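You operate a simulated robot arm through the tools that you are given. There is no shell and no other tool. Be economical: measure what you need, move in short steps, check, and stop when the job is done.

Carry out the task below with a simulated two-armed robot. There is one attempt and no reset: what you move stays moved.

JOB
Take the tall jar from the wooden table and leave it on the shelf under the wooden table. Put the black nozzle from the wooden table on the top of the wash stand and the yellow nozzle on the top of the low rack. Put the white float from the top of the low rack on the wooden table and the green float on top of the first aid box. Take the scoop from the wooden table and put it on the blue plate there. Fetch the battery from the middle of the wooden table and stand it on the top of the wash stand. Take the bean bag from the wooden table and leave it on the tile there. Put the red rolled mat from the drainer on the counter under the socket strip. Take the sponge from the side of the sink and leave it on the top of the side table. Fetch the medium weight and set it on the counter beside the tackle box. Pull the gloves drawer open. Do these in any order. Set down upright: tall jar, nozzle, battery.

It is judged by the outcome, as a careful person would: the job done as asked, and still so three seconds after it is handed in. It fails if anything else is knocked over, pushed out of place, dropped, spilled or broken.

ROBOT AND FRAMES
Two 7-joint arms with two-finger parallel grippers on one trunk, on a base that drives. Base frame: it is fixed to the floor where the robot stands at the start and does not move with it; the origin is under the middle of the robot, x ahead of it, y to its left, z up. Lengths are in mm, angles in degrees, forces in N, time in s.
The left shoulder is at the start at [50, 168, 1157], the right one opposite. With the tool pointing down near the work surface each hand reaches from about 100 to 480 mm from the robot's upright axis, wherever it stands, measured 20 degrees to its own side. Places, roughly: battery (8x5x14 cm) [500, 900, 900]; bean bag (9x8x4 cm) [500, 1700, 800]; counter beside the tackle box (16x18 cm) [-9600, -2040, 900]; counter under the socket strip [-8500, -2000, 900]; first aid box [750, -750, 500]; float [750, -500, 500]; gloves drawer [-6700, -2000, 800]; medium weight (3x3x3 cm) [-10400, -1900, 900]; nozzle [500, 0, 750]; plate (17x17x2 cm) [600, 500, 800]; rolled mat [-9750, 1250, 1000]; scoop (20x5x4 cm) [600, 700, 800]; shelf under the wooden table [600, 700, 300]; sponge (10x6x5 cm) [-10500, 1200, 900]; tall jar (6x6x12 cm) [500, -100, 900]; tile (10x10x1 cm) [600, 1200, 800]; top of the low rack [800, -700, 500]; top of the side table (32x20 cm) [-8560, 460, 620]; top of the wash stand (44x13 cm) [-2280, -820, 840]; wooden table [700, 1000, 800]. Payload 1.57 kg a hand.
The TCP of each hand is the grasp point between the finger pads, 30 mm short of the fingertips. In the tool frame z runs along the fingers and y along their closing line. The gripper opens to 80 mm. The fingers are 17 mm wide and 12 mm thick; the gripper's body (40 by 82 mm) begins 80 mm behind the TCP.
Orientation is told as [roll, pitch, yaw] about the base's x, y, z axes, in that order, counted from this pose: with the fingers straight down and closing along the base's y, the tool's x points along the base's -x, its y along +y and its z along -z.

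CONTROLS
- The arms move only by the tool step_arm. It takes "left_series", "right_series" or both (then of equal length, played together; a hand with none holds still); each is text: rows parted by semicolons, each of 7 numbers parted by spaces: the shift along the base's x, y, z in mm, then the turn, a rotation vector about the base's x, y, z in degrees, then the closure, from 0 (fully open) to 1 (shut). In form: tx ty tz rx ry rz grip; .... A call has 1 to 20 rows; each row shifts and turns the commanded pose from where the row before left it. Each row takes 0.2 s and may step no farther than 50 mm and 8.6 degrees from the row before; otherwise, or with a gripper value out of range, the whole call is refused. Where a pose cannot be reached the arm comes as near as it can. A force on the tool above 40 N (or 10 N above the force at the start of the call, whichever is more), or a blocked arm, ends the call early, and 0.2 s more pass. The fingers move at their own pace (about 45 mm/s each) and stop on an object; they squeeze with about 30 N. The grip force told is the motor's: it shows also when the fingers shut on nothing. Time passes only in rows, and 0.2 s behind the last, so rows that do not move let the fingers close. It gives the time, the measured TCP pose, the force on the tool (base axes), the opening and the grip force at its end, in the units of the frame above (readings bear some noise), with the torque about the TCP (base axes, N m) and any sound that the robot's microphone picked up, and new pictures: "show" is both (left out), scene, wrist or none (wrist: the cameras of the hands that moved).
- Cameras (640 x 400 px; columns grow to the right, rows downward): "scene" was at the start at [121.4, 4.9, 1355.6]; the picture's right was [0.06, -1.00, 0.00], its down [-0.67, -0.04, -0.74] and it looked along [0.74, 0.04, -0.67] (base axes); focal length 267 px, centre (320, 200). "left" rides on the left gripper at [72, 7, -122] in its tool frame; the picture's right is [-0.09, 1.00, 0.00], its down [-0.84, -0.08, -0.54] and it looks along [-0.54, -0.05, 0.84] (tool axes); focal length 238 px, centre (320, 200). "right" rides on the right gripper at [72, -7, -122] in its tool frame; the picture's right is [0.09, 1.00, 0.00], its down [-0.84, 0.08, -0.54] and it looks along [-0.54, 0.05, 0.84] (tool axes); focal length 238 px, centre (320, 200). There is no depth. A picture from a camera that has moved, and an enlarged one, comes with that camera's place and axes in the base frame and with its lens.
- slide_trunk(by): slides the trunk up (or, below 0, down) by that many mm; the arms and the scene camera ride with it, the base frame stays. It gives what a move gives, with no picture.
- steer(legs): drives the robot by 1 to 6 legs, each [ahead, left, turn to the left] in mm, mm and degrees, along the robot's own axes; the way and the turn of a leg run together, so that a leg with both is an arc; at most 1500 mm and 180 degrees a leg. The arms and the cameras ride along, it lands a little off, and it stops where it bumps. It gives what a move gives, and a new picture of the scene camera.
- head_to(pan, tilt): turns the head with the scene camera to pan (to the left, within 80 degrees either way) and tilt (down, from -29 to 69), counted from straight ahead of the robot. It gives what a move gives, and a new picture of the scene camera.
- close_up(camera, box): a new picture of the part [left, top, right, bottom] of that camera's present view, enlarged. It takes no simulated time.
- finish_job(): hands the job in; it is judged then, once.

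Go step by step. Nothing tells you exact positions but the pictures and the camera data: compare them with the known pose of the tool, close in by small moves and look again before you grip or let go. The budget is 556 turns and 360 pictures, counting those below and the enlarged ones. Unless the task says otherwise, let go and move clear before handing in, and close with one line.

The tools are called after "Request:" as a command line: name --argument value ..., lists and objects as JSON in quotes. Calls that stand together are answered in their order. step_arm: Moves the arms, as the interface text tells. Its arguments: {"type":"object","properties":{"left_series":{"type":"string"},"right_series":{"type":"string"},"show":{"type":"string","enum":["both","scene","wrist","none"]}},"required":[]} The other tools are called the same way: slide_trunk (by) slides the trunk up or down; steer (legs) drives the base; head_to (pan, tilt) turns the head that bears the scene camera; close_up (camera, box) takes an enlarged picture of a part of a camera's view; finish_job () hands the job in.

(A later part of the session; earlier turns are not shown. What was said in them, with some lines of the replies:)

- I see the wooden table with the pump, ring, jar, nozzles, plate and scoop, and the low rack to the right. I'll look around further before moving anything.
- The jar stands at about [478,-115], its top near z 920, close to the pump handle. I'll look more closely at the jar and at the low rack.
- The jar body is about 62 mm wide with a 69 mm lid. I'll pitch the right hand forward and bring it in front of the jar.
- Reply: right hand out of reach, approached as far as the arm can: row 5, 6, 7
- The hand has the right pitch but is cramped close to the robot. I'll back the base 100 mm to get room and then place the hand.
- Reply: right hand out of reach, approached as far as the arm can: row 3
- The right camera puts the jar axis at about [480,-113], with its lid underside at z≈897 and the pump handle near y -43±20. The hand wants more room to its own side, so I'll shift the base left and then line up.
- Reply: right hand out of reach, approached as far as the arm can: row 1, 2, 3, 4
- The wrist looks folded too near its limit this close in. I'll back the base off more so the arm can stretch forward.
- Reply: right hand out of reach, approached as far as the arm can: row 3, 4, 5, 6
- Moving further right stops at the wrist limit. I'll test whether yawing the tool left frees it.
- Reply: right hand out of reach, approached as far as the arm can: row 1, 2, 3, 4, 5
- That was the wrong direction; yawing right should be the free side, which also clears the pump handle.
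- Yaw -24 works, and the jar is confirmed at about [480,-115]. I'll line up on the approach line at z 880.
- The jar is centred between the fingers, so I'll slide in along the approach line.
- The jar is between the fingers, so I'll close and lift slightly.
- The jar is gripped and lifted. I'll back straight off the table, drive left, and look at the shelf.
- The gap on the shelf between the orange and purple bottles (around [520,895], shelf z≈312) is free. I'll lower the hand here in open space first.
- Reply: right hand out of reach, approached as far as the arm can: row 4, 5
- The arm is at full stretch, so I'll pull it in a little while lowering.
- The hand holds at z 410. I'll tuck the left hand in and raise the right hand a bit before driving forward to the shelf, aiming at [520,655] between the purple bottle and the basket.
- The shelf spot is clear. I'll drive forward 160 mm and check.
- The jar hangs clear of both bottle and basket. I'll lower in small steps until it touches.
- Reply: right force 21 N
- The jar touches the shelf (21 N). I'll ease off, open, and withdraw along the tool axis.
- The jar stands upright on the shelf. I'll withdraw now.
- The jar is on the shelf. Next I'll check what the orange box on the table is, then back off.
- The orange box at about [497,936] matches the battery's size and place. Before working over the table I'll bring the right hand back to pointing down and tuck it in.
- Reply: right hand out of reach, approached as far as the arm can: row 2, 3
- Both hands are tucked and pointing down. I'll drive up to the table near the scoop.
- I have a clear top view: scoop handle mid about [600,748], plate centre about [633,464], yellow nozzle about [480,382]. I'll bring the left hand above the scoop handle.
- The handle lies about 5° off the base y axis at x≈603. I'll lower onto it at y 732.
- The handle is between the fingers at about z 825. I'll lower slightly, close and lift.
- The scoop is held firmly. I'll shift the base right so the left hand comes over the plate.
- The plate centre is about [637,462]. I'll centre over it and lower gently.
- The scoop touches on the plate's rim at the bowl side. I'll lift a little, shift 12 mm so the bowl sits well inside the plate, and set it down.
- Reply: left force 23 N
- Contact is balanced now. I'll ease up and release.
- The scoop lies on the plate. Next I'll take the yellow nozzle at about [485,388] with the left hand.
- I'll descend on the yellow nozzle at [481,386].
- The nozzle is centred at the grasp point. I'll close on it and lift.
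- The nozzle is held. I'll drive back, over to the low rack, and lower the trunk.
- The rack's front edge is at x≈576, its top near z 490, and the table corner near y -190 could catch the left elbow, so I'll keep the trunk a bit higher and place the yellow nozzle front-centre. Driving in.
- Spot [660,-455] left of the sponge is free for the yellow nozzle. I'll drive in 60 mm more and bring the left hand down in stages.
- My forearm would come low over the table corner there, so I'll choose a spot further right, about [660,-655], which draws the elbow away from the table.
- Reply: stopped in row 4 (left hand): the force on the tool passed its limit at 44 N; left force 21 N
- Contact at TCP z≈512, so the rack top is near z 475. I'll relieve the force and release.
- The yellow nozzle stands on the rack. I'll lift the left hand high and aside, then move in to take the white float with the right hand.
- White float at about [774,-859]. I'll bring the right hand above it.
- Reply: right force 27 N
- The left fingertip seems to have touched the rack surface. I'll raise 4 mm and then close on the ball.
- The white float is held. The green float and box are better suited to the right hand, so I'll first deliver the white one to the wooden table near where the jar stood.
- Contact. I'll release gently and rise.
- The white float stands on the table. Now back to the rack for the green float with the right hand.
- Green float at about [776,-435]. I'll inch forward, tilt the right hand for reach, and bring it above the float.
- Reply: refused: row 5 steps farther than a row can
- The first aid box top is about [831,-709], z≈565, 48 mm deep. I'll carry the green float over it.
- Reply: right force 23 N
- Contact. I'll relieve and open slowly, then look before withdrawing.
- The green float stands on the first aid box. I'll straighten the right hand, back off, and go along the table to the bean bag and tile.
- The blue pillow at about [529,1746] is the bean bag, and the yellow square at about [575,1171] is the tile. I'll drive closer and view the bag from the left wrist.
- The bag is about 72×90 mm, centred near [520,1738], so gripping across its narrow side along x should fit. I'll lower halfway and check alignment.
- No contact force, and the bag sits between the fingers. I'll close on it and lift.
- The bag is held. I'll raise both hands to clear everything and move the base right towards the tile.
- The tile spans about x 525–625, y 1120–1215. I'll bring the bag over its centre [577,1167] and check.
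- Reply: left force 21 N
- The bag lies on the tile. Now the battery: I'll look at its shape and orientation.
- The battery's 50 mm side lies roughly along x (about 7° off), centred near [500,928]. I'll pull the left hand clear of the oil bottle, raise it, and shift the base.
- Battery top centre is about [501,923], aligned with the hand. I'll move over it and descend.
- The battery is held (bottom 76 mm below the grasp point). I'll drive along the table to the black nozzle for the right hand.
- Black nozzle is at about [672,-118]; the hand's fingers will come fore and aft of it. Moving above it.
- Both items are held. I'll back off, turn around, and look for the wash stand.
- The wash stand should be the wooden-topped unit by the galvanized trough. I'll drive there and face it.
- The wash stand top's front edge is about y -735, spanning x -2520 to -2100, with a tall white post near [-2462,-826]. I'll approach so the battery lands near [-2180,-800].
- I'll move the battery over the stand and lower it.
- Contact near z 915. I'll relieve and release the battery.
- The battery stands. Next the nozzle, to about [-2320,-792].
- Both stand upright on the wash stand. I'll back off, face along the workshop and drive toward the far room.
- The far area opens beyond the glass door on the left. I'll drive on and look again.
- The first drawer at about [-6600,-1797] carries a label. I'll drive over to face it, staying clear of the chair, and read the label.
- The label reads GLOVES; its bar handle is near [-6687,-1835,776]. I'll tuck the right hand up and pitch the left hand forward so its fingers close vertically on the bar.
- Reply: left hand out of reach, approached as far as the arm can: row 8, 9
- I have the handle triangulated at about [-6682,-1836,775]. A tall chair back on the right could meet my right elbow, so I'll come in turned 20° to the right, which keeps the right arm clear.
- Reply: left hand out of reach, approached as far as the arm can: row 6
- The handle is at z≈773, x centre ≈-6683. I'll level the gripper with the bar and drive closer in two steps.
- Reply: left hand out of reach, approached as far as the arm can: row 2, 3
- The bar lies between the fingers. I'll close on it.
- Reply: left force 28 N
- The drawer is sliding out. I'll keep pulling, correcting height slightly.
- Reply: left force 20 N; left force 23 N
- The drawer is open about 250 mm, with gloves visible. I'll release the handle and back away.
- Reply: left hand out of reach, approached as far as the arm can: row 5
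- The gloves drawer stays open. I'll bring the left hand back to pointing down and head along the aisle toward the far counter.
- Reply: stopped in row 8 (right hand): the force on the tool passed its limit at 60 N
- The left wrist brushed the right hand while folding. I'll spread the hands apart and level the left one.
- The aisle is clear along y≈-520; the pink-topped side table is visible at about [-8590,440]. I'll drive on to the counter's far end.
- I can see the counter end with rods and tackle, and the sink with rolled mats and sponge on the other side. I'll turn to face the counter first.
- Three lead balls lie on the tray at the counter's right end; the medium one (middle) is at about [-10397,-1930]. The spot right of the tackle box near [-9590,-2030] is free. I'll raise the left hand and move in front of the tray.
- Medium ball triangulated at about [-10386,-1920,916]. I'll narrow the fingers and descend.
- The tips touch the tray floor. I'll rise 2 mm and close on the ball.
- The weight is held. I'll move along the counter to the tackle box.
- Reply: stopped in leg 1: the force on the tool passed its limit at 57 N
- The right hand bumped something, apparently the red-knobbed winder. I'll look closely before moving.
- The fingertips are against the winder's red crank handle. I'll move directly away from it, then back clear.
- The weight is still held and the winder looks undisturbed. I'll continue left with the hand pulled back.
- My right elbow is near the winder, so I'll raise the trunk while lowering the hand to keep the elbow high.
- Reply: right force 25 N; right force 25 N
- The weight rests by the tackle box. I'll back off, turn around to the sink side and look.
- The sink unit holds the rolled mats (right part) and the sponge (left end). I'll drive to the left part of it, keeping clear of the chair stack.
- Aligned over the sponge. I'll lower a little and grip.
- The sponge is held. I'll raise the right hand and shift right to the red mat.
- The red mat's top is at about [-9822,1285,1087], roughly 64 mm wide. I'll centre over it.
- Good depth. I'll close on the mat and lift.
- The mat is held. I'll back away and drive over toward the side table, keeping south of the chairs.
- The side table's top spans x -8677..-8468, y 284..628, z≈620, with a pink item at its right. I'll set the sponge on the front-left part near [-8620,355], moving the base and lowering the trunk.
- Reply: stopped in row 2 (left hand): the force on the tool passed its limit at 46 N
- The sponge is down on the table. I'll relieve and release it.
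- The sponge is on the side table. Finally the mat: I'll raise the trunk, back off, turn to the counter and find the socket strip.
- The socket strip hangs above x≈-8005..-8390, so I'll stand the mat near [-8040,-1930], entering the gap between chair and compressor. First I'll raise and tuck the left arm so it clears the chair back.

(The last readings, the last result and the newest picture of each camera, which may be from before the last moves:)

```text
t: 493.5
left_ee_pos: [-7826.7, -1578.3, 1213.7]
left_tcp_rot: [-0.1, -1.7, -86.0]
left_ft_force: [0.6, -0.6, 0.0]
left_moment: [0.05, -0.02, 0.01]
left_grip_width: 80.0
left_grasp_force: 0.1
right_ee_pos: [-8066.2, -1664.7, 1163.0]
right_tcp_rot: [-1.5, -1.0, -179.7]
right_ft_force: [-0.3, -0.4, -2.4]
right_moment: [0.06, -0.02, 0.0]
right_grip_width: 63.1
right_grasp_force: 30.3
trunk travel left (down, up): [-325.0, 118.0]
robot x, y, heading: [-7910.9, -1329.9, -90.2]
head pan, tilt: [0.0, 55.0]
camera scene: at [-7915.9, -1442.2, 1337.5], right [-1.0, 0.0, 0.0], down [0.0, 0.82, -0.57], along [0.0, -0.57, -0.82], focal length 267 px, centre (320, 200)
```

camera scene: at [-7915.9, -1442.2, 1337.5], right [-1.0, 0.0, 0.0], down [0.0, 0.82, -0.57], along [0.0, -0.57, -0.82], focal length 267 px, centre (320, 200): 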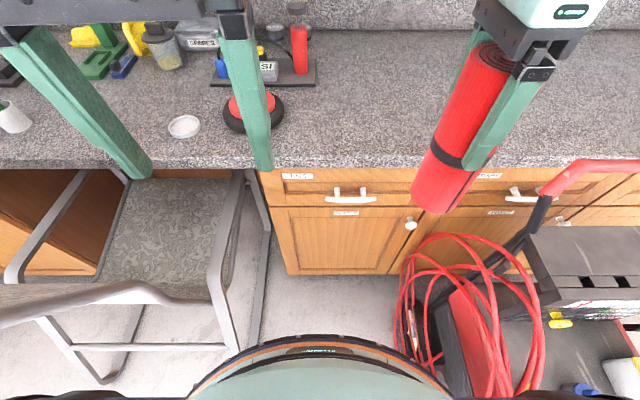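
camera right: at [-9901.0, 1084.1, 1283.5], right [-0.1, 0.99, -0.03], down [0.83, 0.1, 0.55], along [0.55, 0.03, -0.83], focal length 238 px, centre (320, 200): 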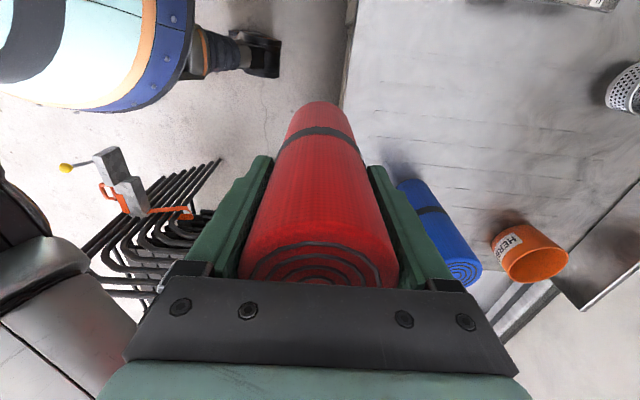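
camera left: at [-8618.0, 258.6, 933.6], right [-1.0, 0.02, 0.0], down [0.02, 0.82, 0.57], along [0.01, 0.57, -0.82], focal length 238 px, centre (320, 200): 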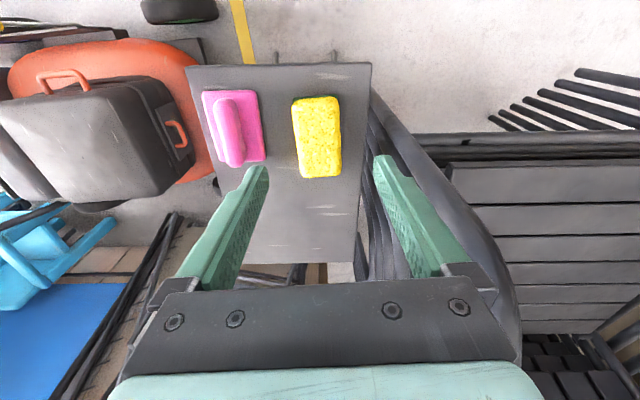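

The base fits in the gap. I'll lower the hand below cabinet level and carry the mat in over the counter.

Request:
step_arm --right_series "-4 -10 -40 0 0 0 1;-4 -20 -40 0 0 0 1;-4 -38 -18 0 0 0 1;-4 -45 0 0 0 0 1;-4 -45 0 0 0 0 1" --show "both"

```text
t: 494.7
left_ee_pos: [-7825.7, -1576.5, 1213.7]
left_tcp_rot: [-0.1, -1.7, -86.0]
left_ft_force: [-0.5, -0.5, -0.3]
left_moment: [0.03, -0.02, -0.01]
left_grip_width: 79.8
left_grasp_force: 0.0
right_ee_pos: [-8088.7, -1822.3, 1065.7]
right_tcp_rot: [-1.5, -1.0, -179.7]
right_ft_force: [-0.2, -0.4, -1.7]
right_moment: [0.02, -0.05, -0.03]
right_grip_width: 62.8
right_grasp_force: 29.8
trunk travel left (down, up): [-325.0, 118.0]
robot x, y, heading: [-7910.5, -1330.5, -90.1]
head pan, tilt: [0.0, 55.0]
camera scene: at [-7915.7, -1441.9, 1337.5], right [-1.0, 0.0, 0.0], down [0.0, 0.82, -0.57], along [0.0, -0.57, -0.82], focal length 267 px, centre (320, 200)
camera right: at [-8016.4, -1817.9, 1186.2], right [0.1, -0.99, -0.03], down [-0.83, -0.1, 0.55], along [-0.55, -0.03, -0.83], focal length 238 px, centre (320, 200)
```

scene: 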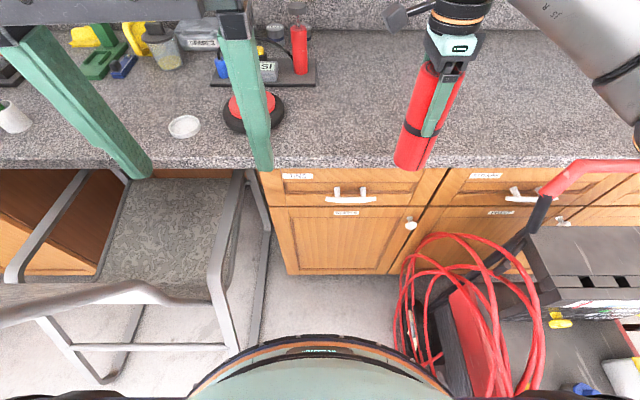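
right: 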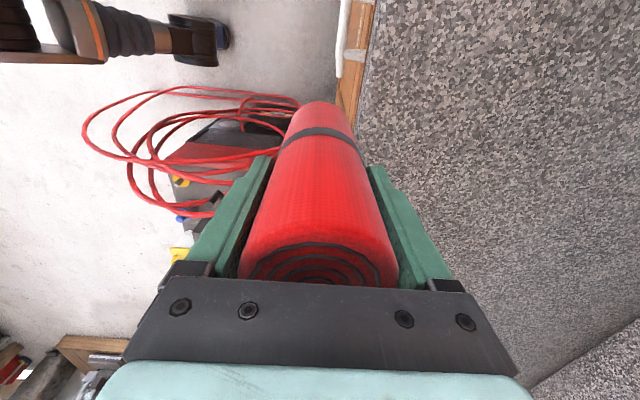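

Request:
step_arm --right_series "-4 -40 0 0 0 0 1;-4 -40 0 0 0 0 1;-4 -30 0 0 0 0 1" --show "both"

```text
t: 495.5
left_ee_pos: [-7826.3, -1576.8, 1214.1]
left_tcp_rot: [-0.1, -1.7, -86.0]
left_ft_force: [0.0, 0.1, -0.1]
left_moment: [0.01, 0.03, -0.01]
left_grip_width: 80.2
left_grasp_force: 0.0
right_ee_pos: [-8100.0, -1930.5, 1065.2]
right_tcp_rot: [-1.4, -1.2, -179.7]
right_ft_force: [0.5, 1.0, -2.5]
right_moment: [-0.02, 0.01, 0.0]
right_grip_width: 62.8
right_grasp_force: 30.1
trunk travel left (down, up): [-325.0, 118.0]
robot x, y, heading: [-7914.3, -1329.4, -90.0]
head pan, tilt: [0.0, 55.0]
camera scene: at [-7915.0, -1441.6, 1337.6], right [-1.0, 0.0, 0.0], down [0.0, 0.82, -0.57], along [0.0, -0.57, -0.82], focal length 267 px, centre (320, 200)
camera right: at [-8026.5, -1927.2, 1186.1], right [0.1, -0.99, -0.03], down [-0.83, -0.1, 0.56], along [-0.56, -0.03, -0.83], focal length 238 px, centre (320, 200)
```

scene: 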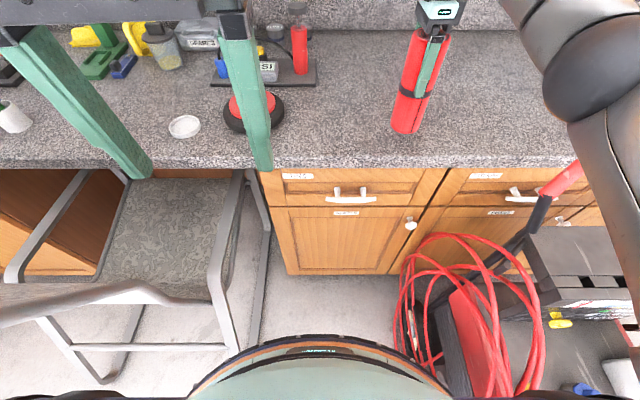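
right: 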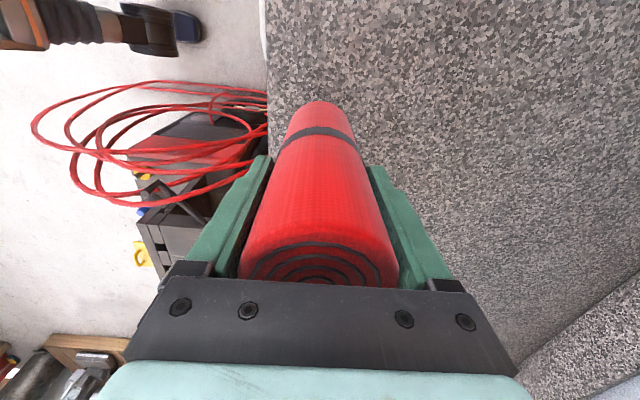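

Request:
step_arm --right_series "0 -10 -15 0 0 0 1;0 -5 -15 0 0 0 1;0 0 -6 0 0 0 1;0 0 -3 0 0 0 1" --show "none"

Request:
step_arm --right_series "0 0 -3 0 0 0 1;0 0 -3 0 0 0 1;0 0 -3 0 0 0 1;0 0 -2 0 0 0 1" --show "none"

```text
t: 496.5
left_ee_pos: [-7826.2, -1574.8, 1215.6]
left_tcp_rot: [-0.2, -1.7, -86.0]
left_ft_force: [0.0, -0.1, -0.2]
left_moment: [0.0, 0.01, 0.02]
left_grip_width: 80.0
left_grasp_force: 0.0
right_ee_pos: [-8098.6, -1945.6, 1027.2]
right_tcp_rot: [-1.2, -1.2, -179.8]
right_ft_force: [-2.5, 1.5, 11.8]
right_moment: [-0.14, 0.4, -0.07]
right_grip_width: 62.9
right_grasp_force: 30.1
trunk travel left (down, up): [-325.0, 118.0]
robot x, y, heading: [-7911.7, -1330.4, -90.3]
head pan, tilt: [0.0, 55.0]
```

```text
t: 497.5
left_ee_pos: [-7825.9, -1573.0, 1215.8]
left_tcp_rot: [-0.2, -2.1, -86.0]
left_ft_force: [0.3, -0.2, 0.1]
left_moment: [0.0, 0.04, 0.01]
left_grip_width: 79.9
left_grasp_force: 0.0
right_ee_pos: [-8096.9, -1943.8, 1022.4]
right_tcp_rot: [-0.7, -1.1, -179.8]
right_ft_force: [-4.4, 5.5, 37.7]
right_moment: [-0.09, 0.03, 0.0]
right_grip_width: 62.8
right_grasp_force: 29.7
trunk travel left (down, up): [-325.0, 118.0]
robot x, y, heading: [-7914.2, -1329.5, -90.0]
head pan, tilt: [0.0, 55.0]
```

Contact is made. I'll ease off and release the mat.

Request:
step_arm --right_series "0 0 5 0 0 0 1;0 0 3 0 0 0 1;0 0 0 0 0 0 0.3;0 0 0 0 0 0 0;0 0 0 0 0 0 0" --show "wrist"

```text
t: 498.7
left_ee_pos: [-7826.0, -1577.0, 1214.9]
left_tcp_rot: [-0.2, -1.8, -86.0]
left_ft_force: [-0.9, 0.6, -0.5]
left_moment: [-0.02, -0.03, -0.02]
left_grip_width: 79.8
left_grasp_force: 0.1
right_ee_pos: [-8099.0, -1946.2, 1022.4]
right_tcp_rot: [-1.5, -0.9, -179.7]
right_ft_force: [-0.7, 0.5, 0.2]
right_moment: [0.01, 0.02, 0.0]
right_grip_width: 79.9
right_grasp_force: 0.1
trunk travel left (down, up): [-325.0, 118.0]
robot x, y, heading: [-7916.3, -1331.4, -90.3]
head pan, tilt: [0.0, 55.0]
camera right: at [-8025.7, -1942.4, 1143.2], right [0.1, -0.99, -0.03], down [-0.83, -0.1, 0.55], along [-0.55, -0.03, -0.83], focal length 238 px, centre (320, 200)
```

right: 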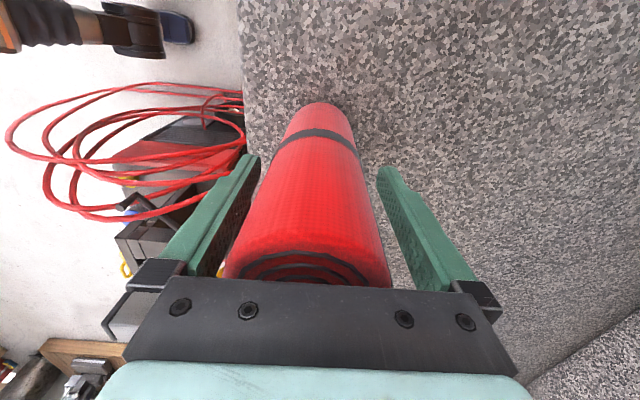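

The mat stands freely. To avoid the wall cabinet above, I'll slide the hand sideways off the mat rather than lifting.

Request:
step_arm --right_series "8 0 0 0 0 0 0;12 0 0 0 0 0 0;20 0 0 0 0 0 0;25 0 0 0 0 0 0;25 0 0 0 0 0 0" --show "both"

```text
t: 499.9
left_ee_pos: [-7827.7, -1576.7, 1213.8]
left_tcp_rot: [-0.2, -1.7, -86.0]
left_ft_force: [0.7, -0.3, -0.9]
left_moment: [0.0, 0.01, -0.05]
left_grip_width: 79.7
left_grasp_force: 0.1
right_ee_pos: [-8010.7, -1929.7, 1021.0]
right_tcp_rot: [-1.4, -1.0, -180.0]
right_ft_force: [0.4, 0.1, 0.6]
right_moment: [-0.02, 0.0, -0.01]
right_grip_width: 80.0
right_grasp_force: 0.1
right hand out of reach, approached as far as the arm can: row 3, 4, 5
trunk travel left (down, up): [-325.0, 118.0]
robot x, y, heading: [-7913.2, -1332.4, -90.0]
head pan, tilt: [0.0, 55.0]
camera scene: at [-7916.7, -1441.3, 1337.6], right [-1.0, 0.0, 0.0], down [0.0, 0.82, -0.57], along [0.0, -0.57, -0.82], focal length 267 px, centre (320, 200)
camera right: at [-7939.5, -1925.0, 1141.4], right [0.1, -1.0, -0.03], down [-0.83, -0.09, 0.55], along [-0.55, -0.03, -0.83], focal length 238 px, centre (320, 200)
```

scene: 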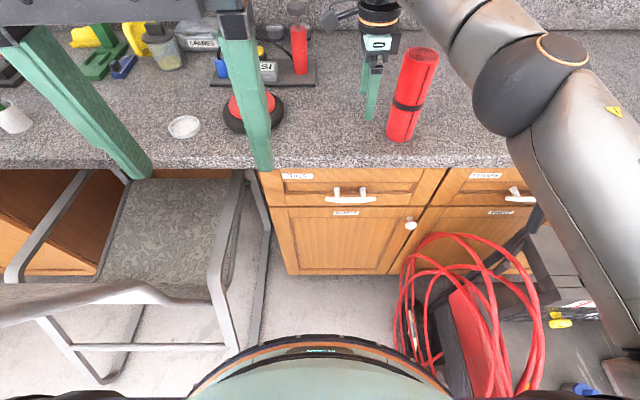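
right: 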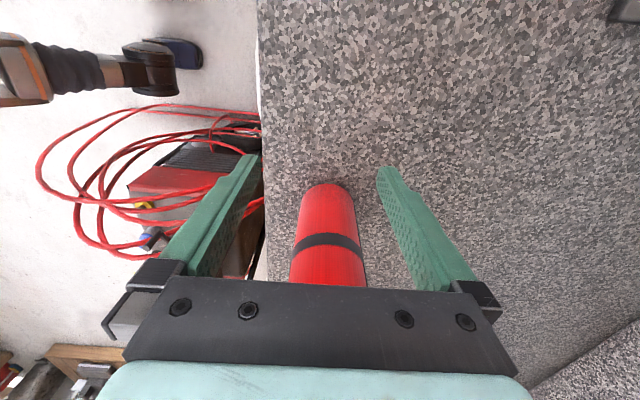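

The mat stands on the counter under the socket strip. I'll pull the hand straight back and back the base out.

Request:
step_arm --right_series "5 30 0 0 0 0 0;5 40 0 0 0 0 0;5 40 20 0 0 0 0;0 40 30 0 0 0 0;0 40 30 0 0 0 0" --show "none"

Request:
steer --legs '[[-500, 0, 0]]'

Request:
head_to --pan -15 --tilt 25

```text
t: 501.1
left_ee_pos: [-7827.8, -1577.8, 1214.0]
left_tcp_rot: [-0.1, -1.8, -85.9]
left_ft_force: [-0.9, 0.5, -0.5]
left_moment: [-0.02, 0.01, -0.04]
left_grip_width: 80.0
left_grasp_force: 0.1
right_ee_pos: [-7999.3, -1739.5, 1104.0]
right_tcp_rot: [-1.4, -1.0, -179.8]
right_ft_force: [0.6, 0.4, -0.1]
right_moment: [-0.03, -0.04, -0.02]
right_grip_width: 79.8
right_grasp_force: 0.2
trunk travel left (down, up): [-325.0, 118.0]
robot x, y, heading: [-7916.7, -1328.1, -89.9]
head pan, tilt: [0.0, 55.0]
```

```text
t: 504.0
left_ee_pos: [-7825.1, -1083.7, 1213.9]
left_tcp_rot: [-0.1, -1.7, -86.4]
left_ft_force: [-0.2, -0.1, 0.8]
left_moment: [-0.03, 0.01, -0.01]
left_grip_width: 79.7
left_grasp_force: 0.0
right_ee_pos: [-7998.3, -1246.6, 1102.9]
right_tcp_rot: [-1.4, -1.0, 179.9]
right_ft_force: [-0.3, 0.0, -0.2]
right_moment: [0.0, -0.01, 0.02]
right_grip_width: 80.0
right_grasp_force: 0.0
trunk travel left (down, up): [-325.0, 118.0]
robot x, y, heading: [-7910.2, -835.0, -90.6]
head pan, tilt: [0.0, 55.0]
camera scene: at [-7913.6, -947.1, 1337.7], right [-1.0, 0.01, 0.0], down [0.01, 0.82, -0.57], along [-0.01, -0.57, -0.82], focal length 267 px, centre (320, 200)
```

scene: 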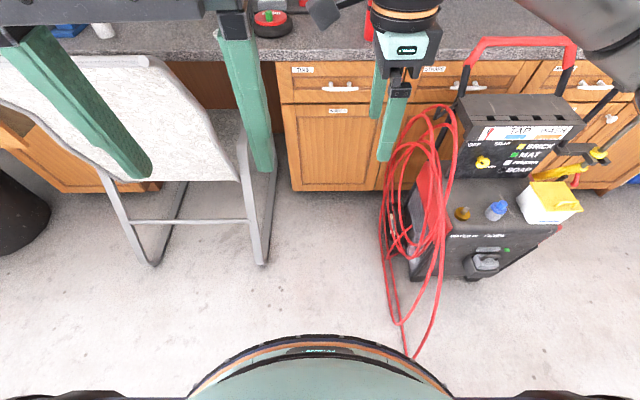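

```text
t: 505.0
left_ee_pos: [-7825.8, -1083.7, 1214.1]
left_tcp_rot: [-0.1, -1.8, -86.4]
left_ft_force: [0.4, 0.2, 0.6]
left_moment: [0.02, 0.0, 0.01]
left_grip_width: 80.1
left_grasp_force: 0.0
right_ee_pos: [-7997.8, -1246.8, 1102.4]
right_tcp_rot: [-1.4, -1.0, 179.7]
right_ft_force: [1.1, -0.3, 0.1]
right_moment: [-0.05, 0.0, 0.01]
right_grip_width: 79.9
right_grasp_force: 0.1
trunk travel left (down, up): [-325.0, 118.0]
robot x, y, heading: [-7907.0, -838.9, -90.2]
head pan, tilt: [-15.0, 25.0]
camera scene: at [-7937.6, -964.2, 1381.6], right [-0.96, 0.27, 0.0], down [0.11, 0.41, -0.91], along [-0.24, -0.87, -0.42], focal length 267 px, centre (320, 200)
```

scene: 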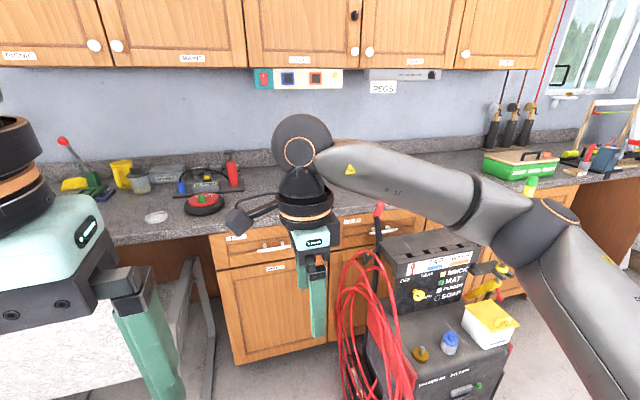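

Request:
steer --legs '[[100, 150, 0]]'

Request:
close_up --camera "scene" --box '[280, 60, 640, 280]'

```text
t: 506.9
left_ee_pos: [-7677.9, -1185.1, 1214.9]
left_tcp_rot: [-0.1, -1.8, -86.4]
left_ft_force: [0.7, 0.0, -0.1]
left_moment: [0.04, 0.01, 0.02]
left_grip_width: 79.9
left_grasp_force: 0.0
right_ee_pos: [-7851.5, -1349.4, 1103.2]
right_tcp_rot: [-1.3, -1.1, 179.9]
right_ft_force: [-0.1, -0.9, -0.2]
right_moment: [0.05, 0.01, 0.01]
right_grip_width: 79.7
right_grasp_force: 0.1
trunk travel left (down, up): [-325.0, 118.0]
robot x, y, heading: [-7763.6, -937.9, -90.8]
head pan, tilt: [-15.0, 25.0]
camera scene: at [-7790.8, -1066.1, 1381.6], right [-0.96, 0.27, 0.0], down [0.11, 0.41, -0.91], along [-0.24, -0.87, -0.42], focal length 267 px, centre (320, 200)
```

scene: 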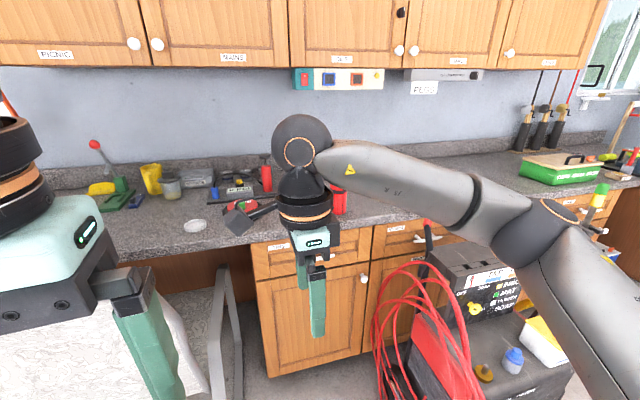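

```text
1.78 times, centred on (460, 170) of scene
camera zoom: at [-7790.8, -1066.1, 1381.6], right [-0.96, 0.27, 0.0], down [0.11, 0.41, -0.91], along [-0.24, -0.87, -0.42], focal length 475 px, centre (71, 253)
```

zoom: 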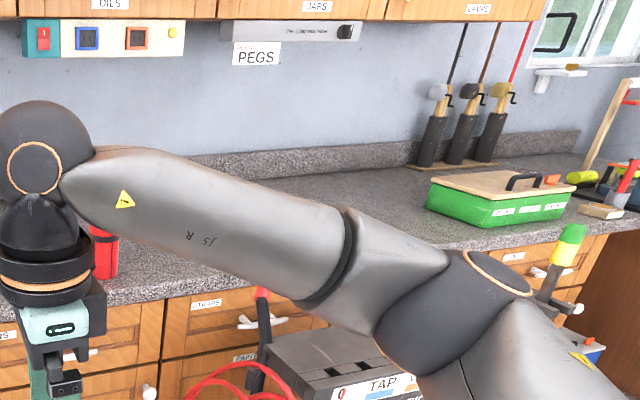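

Every item is in its place, the drawer is open and both hands are empty and clear, so I'll hand the job in.

Request:
finish_job

```text
The job is handed in.
```

I did every part of the job and handed it in. My right hand bumped the crank handle of the winder on the counter on the way to the tackle box. The winder looked undisturbed in the pictures, but I did not go back for a closer check.
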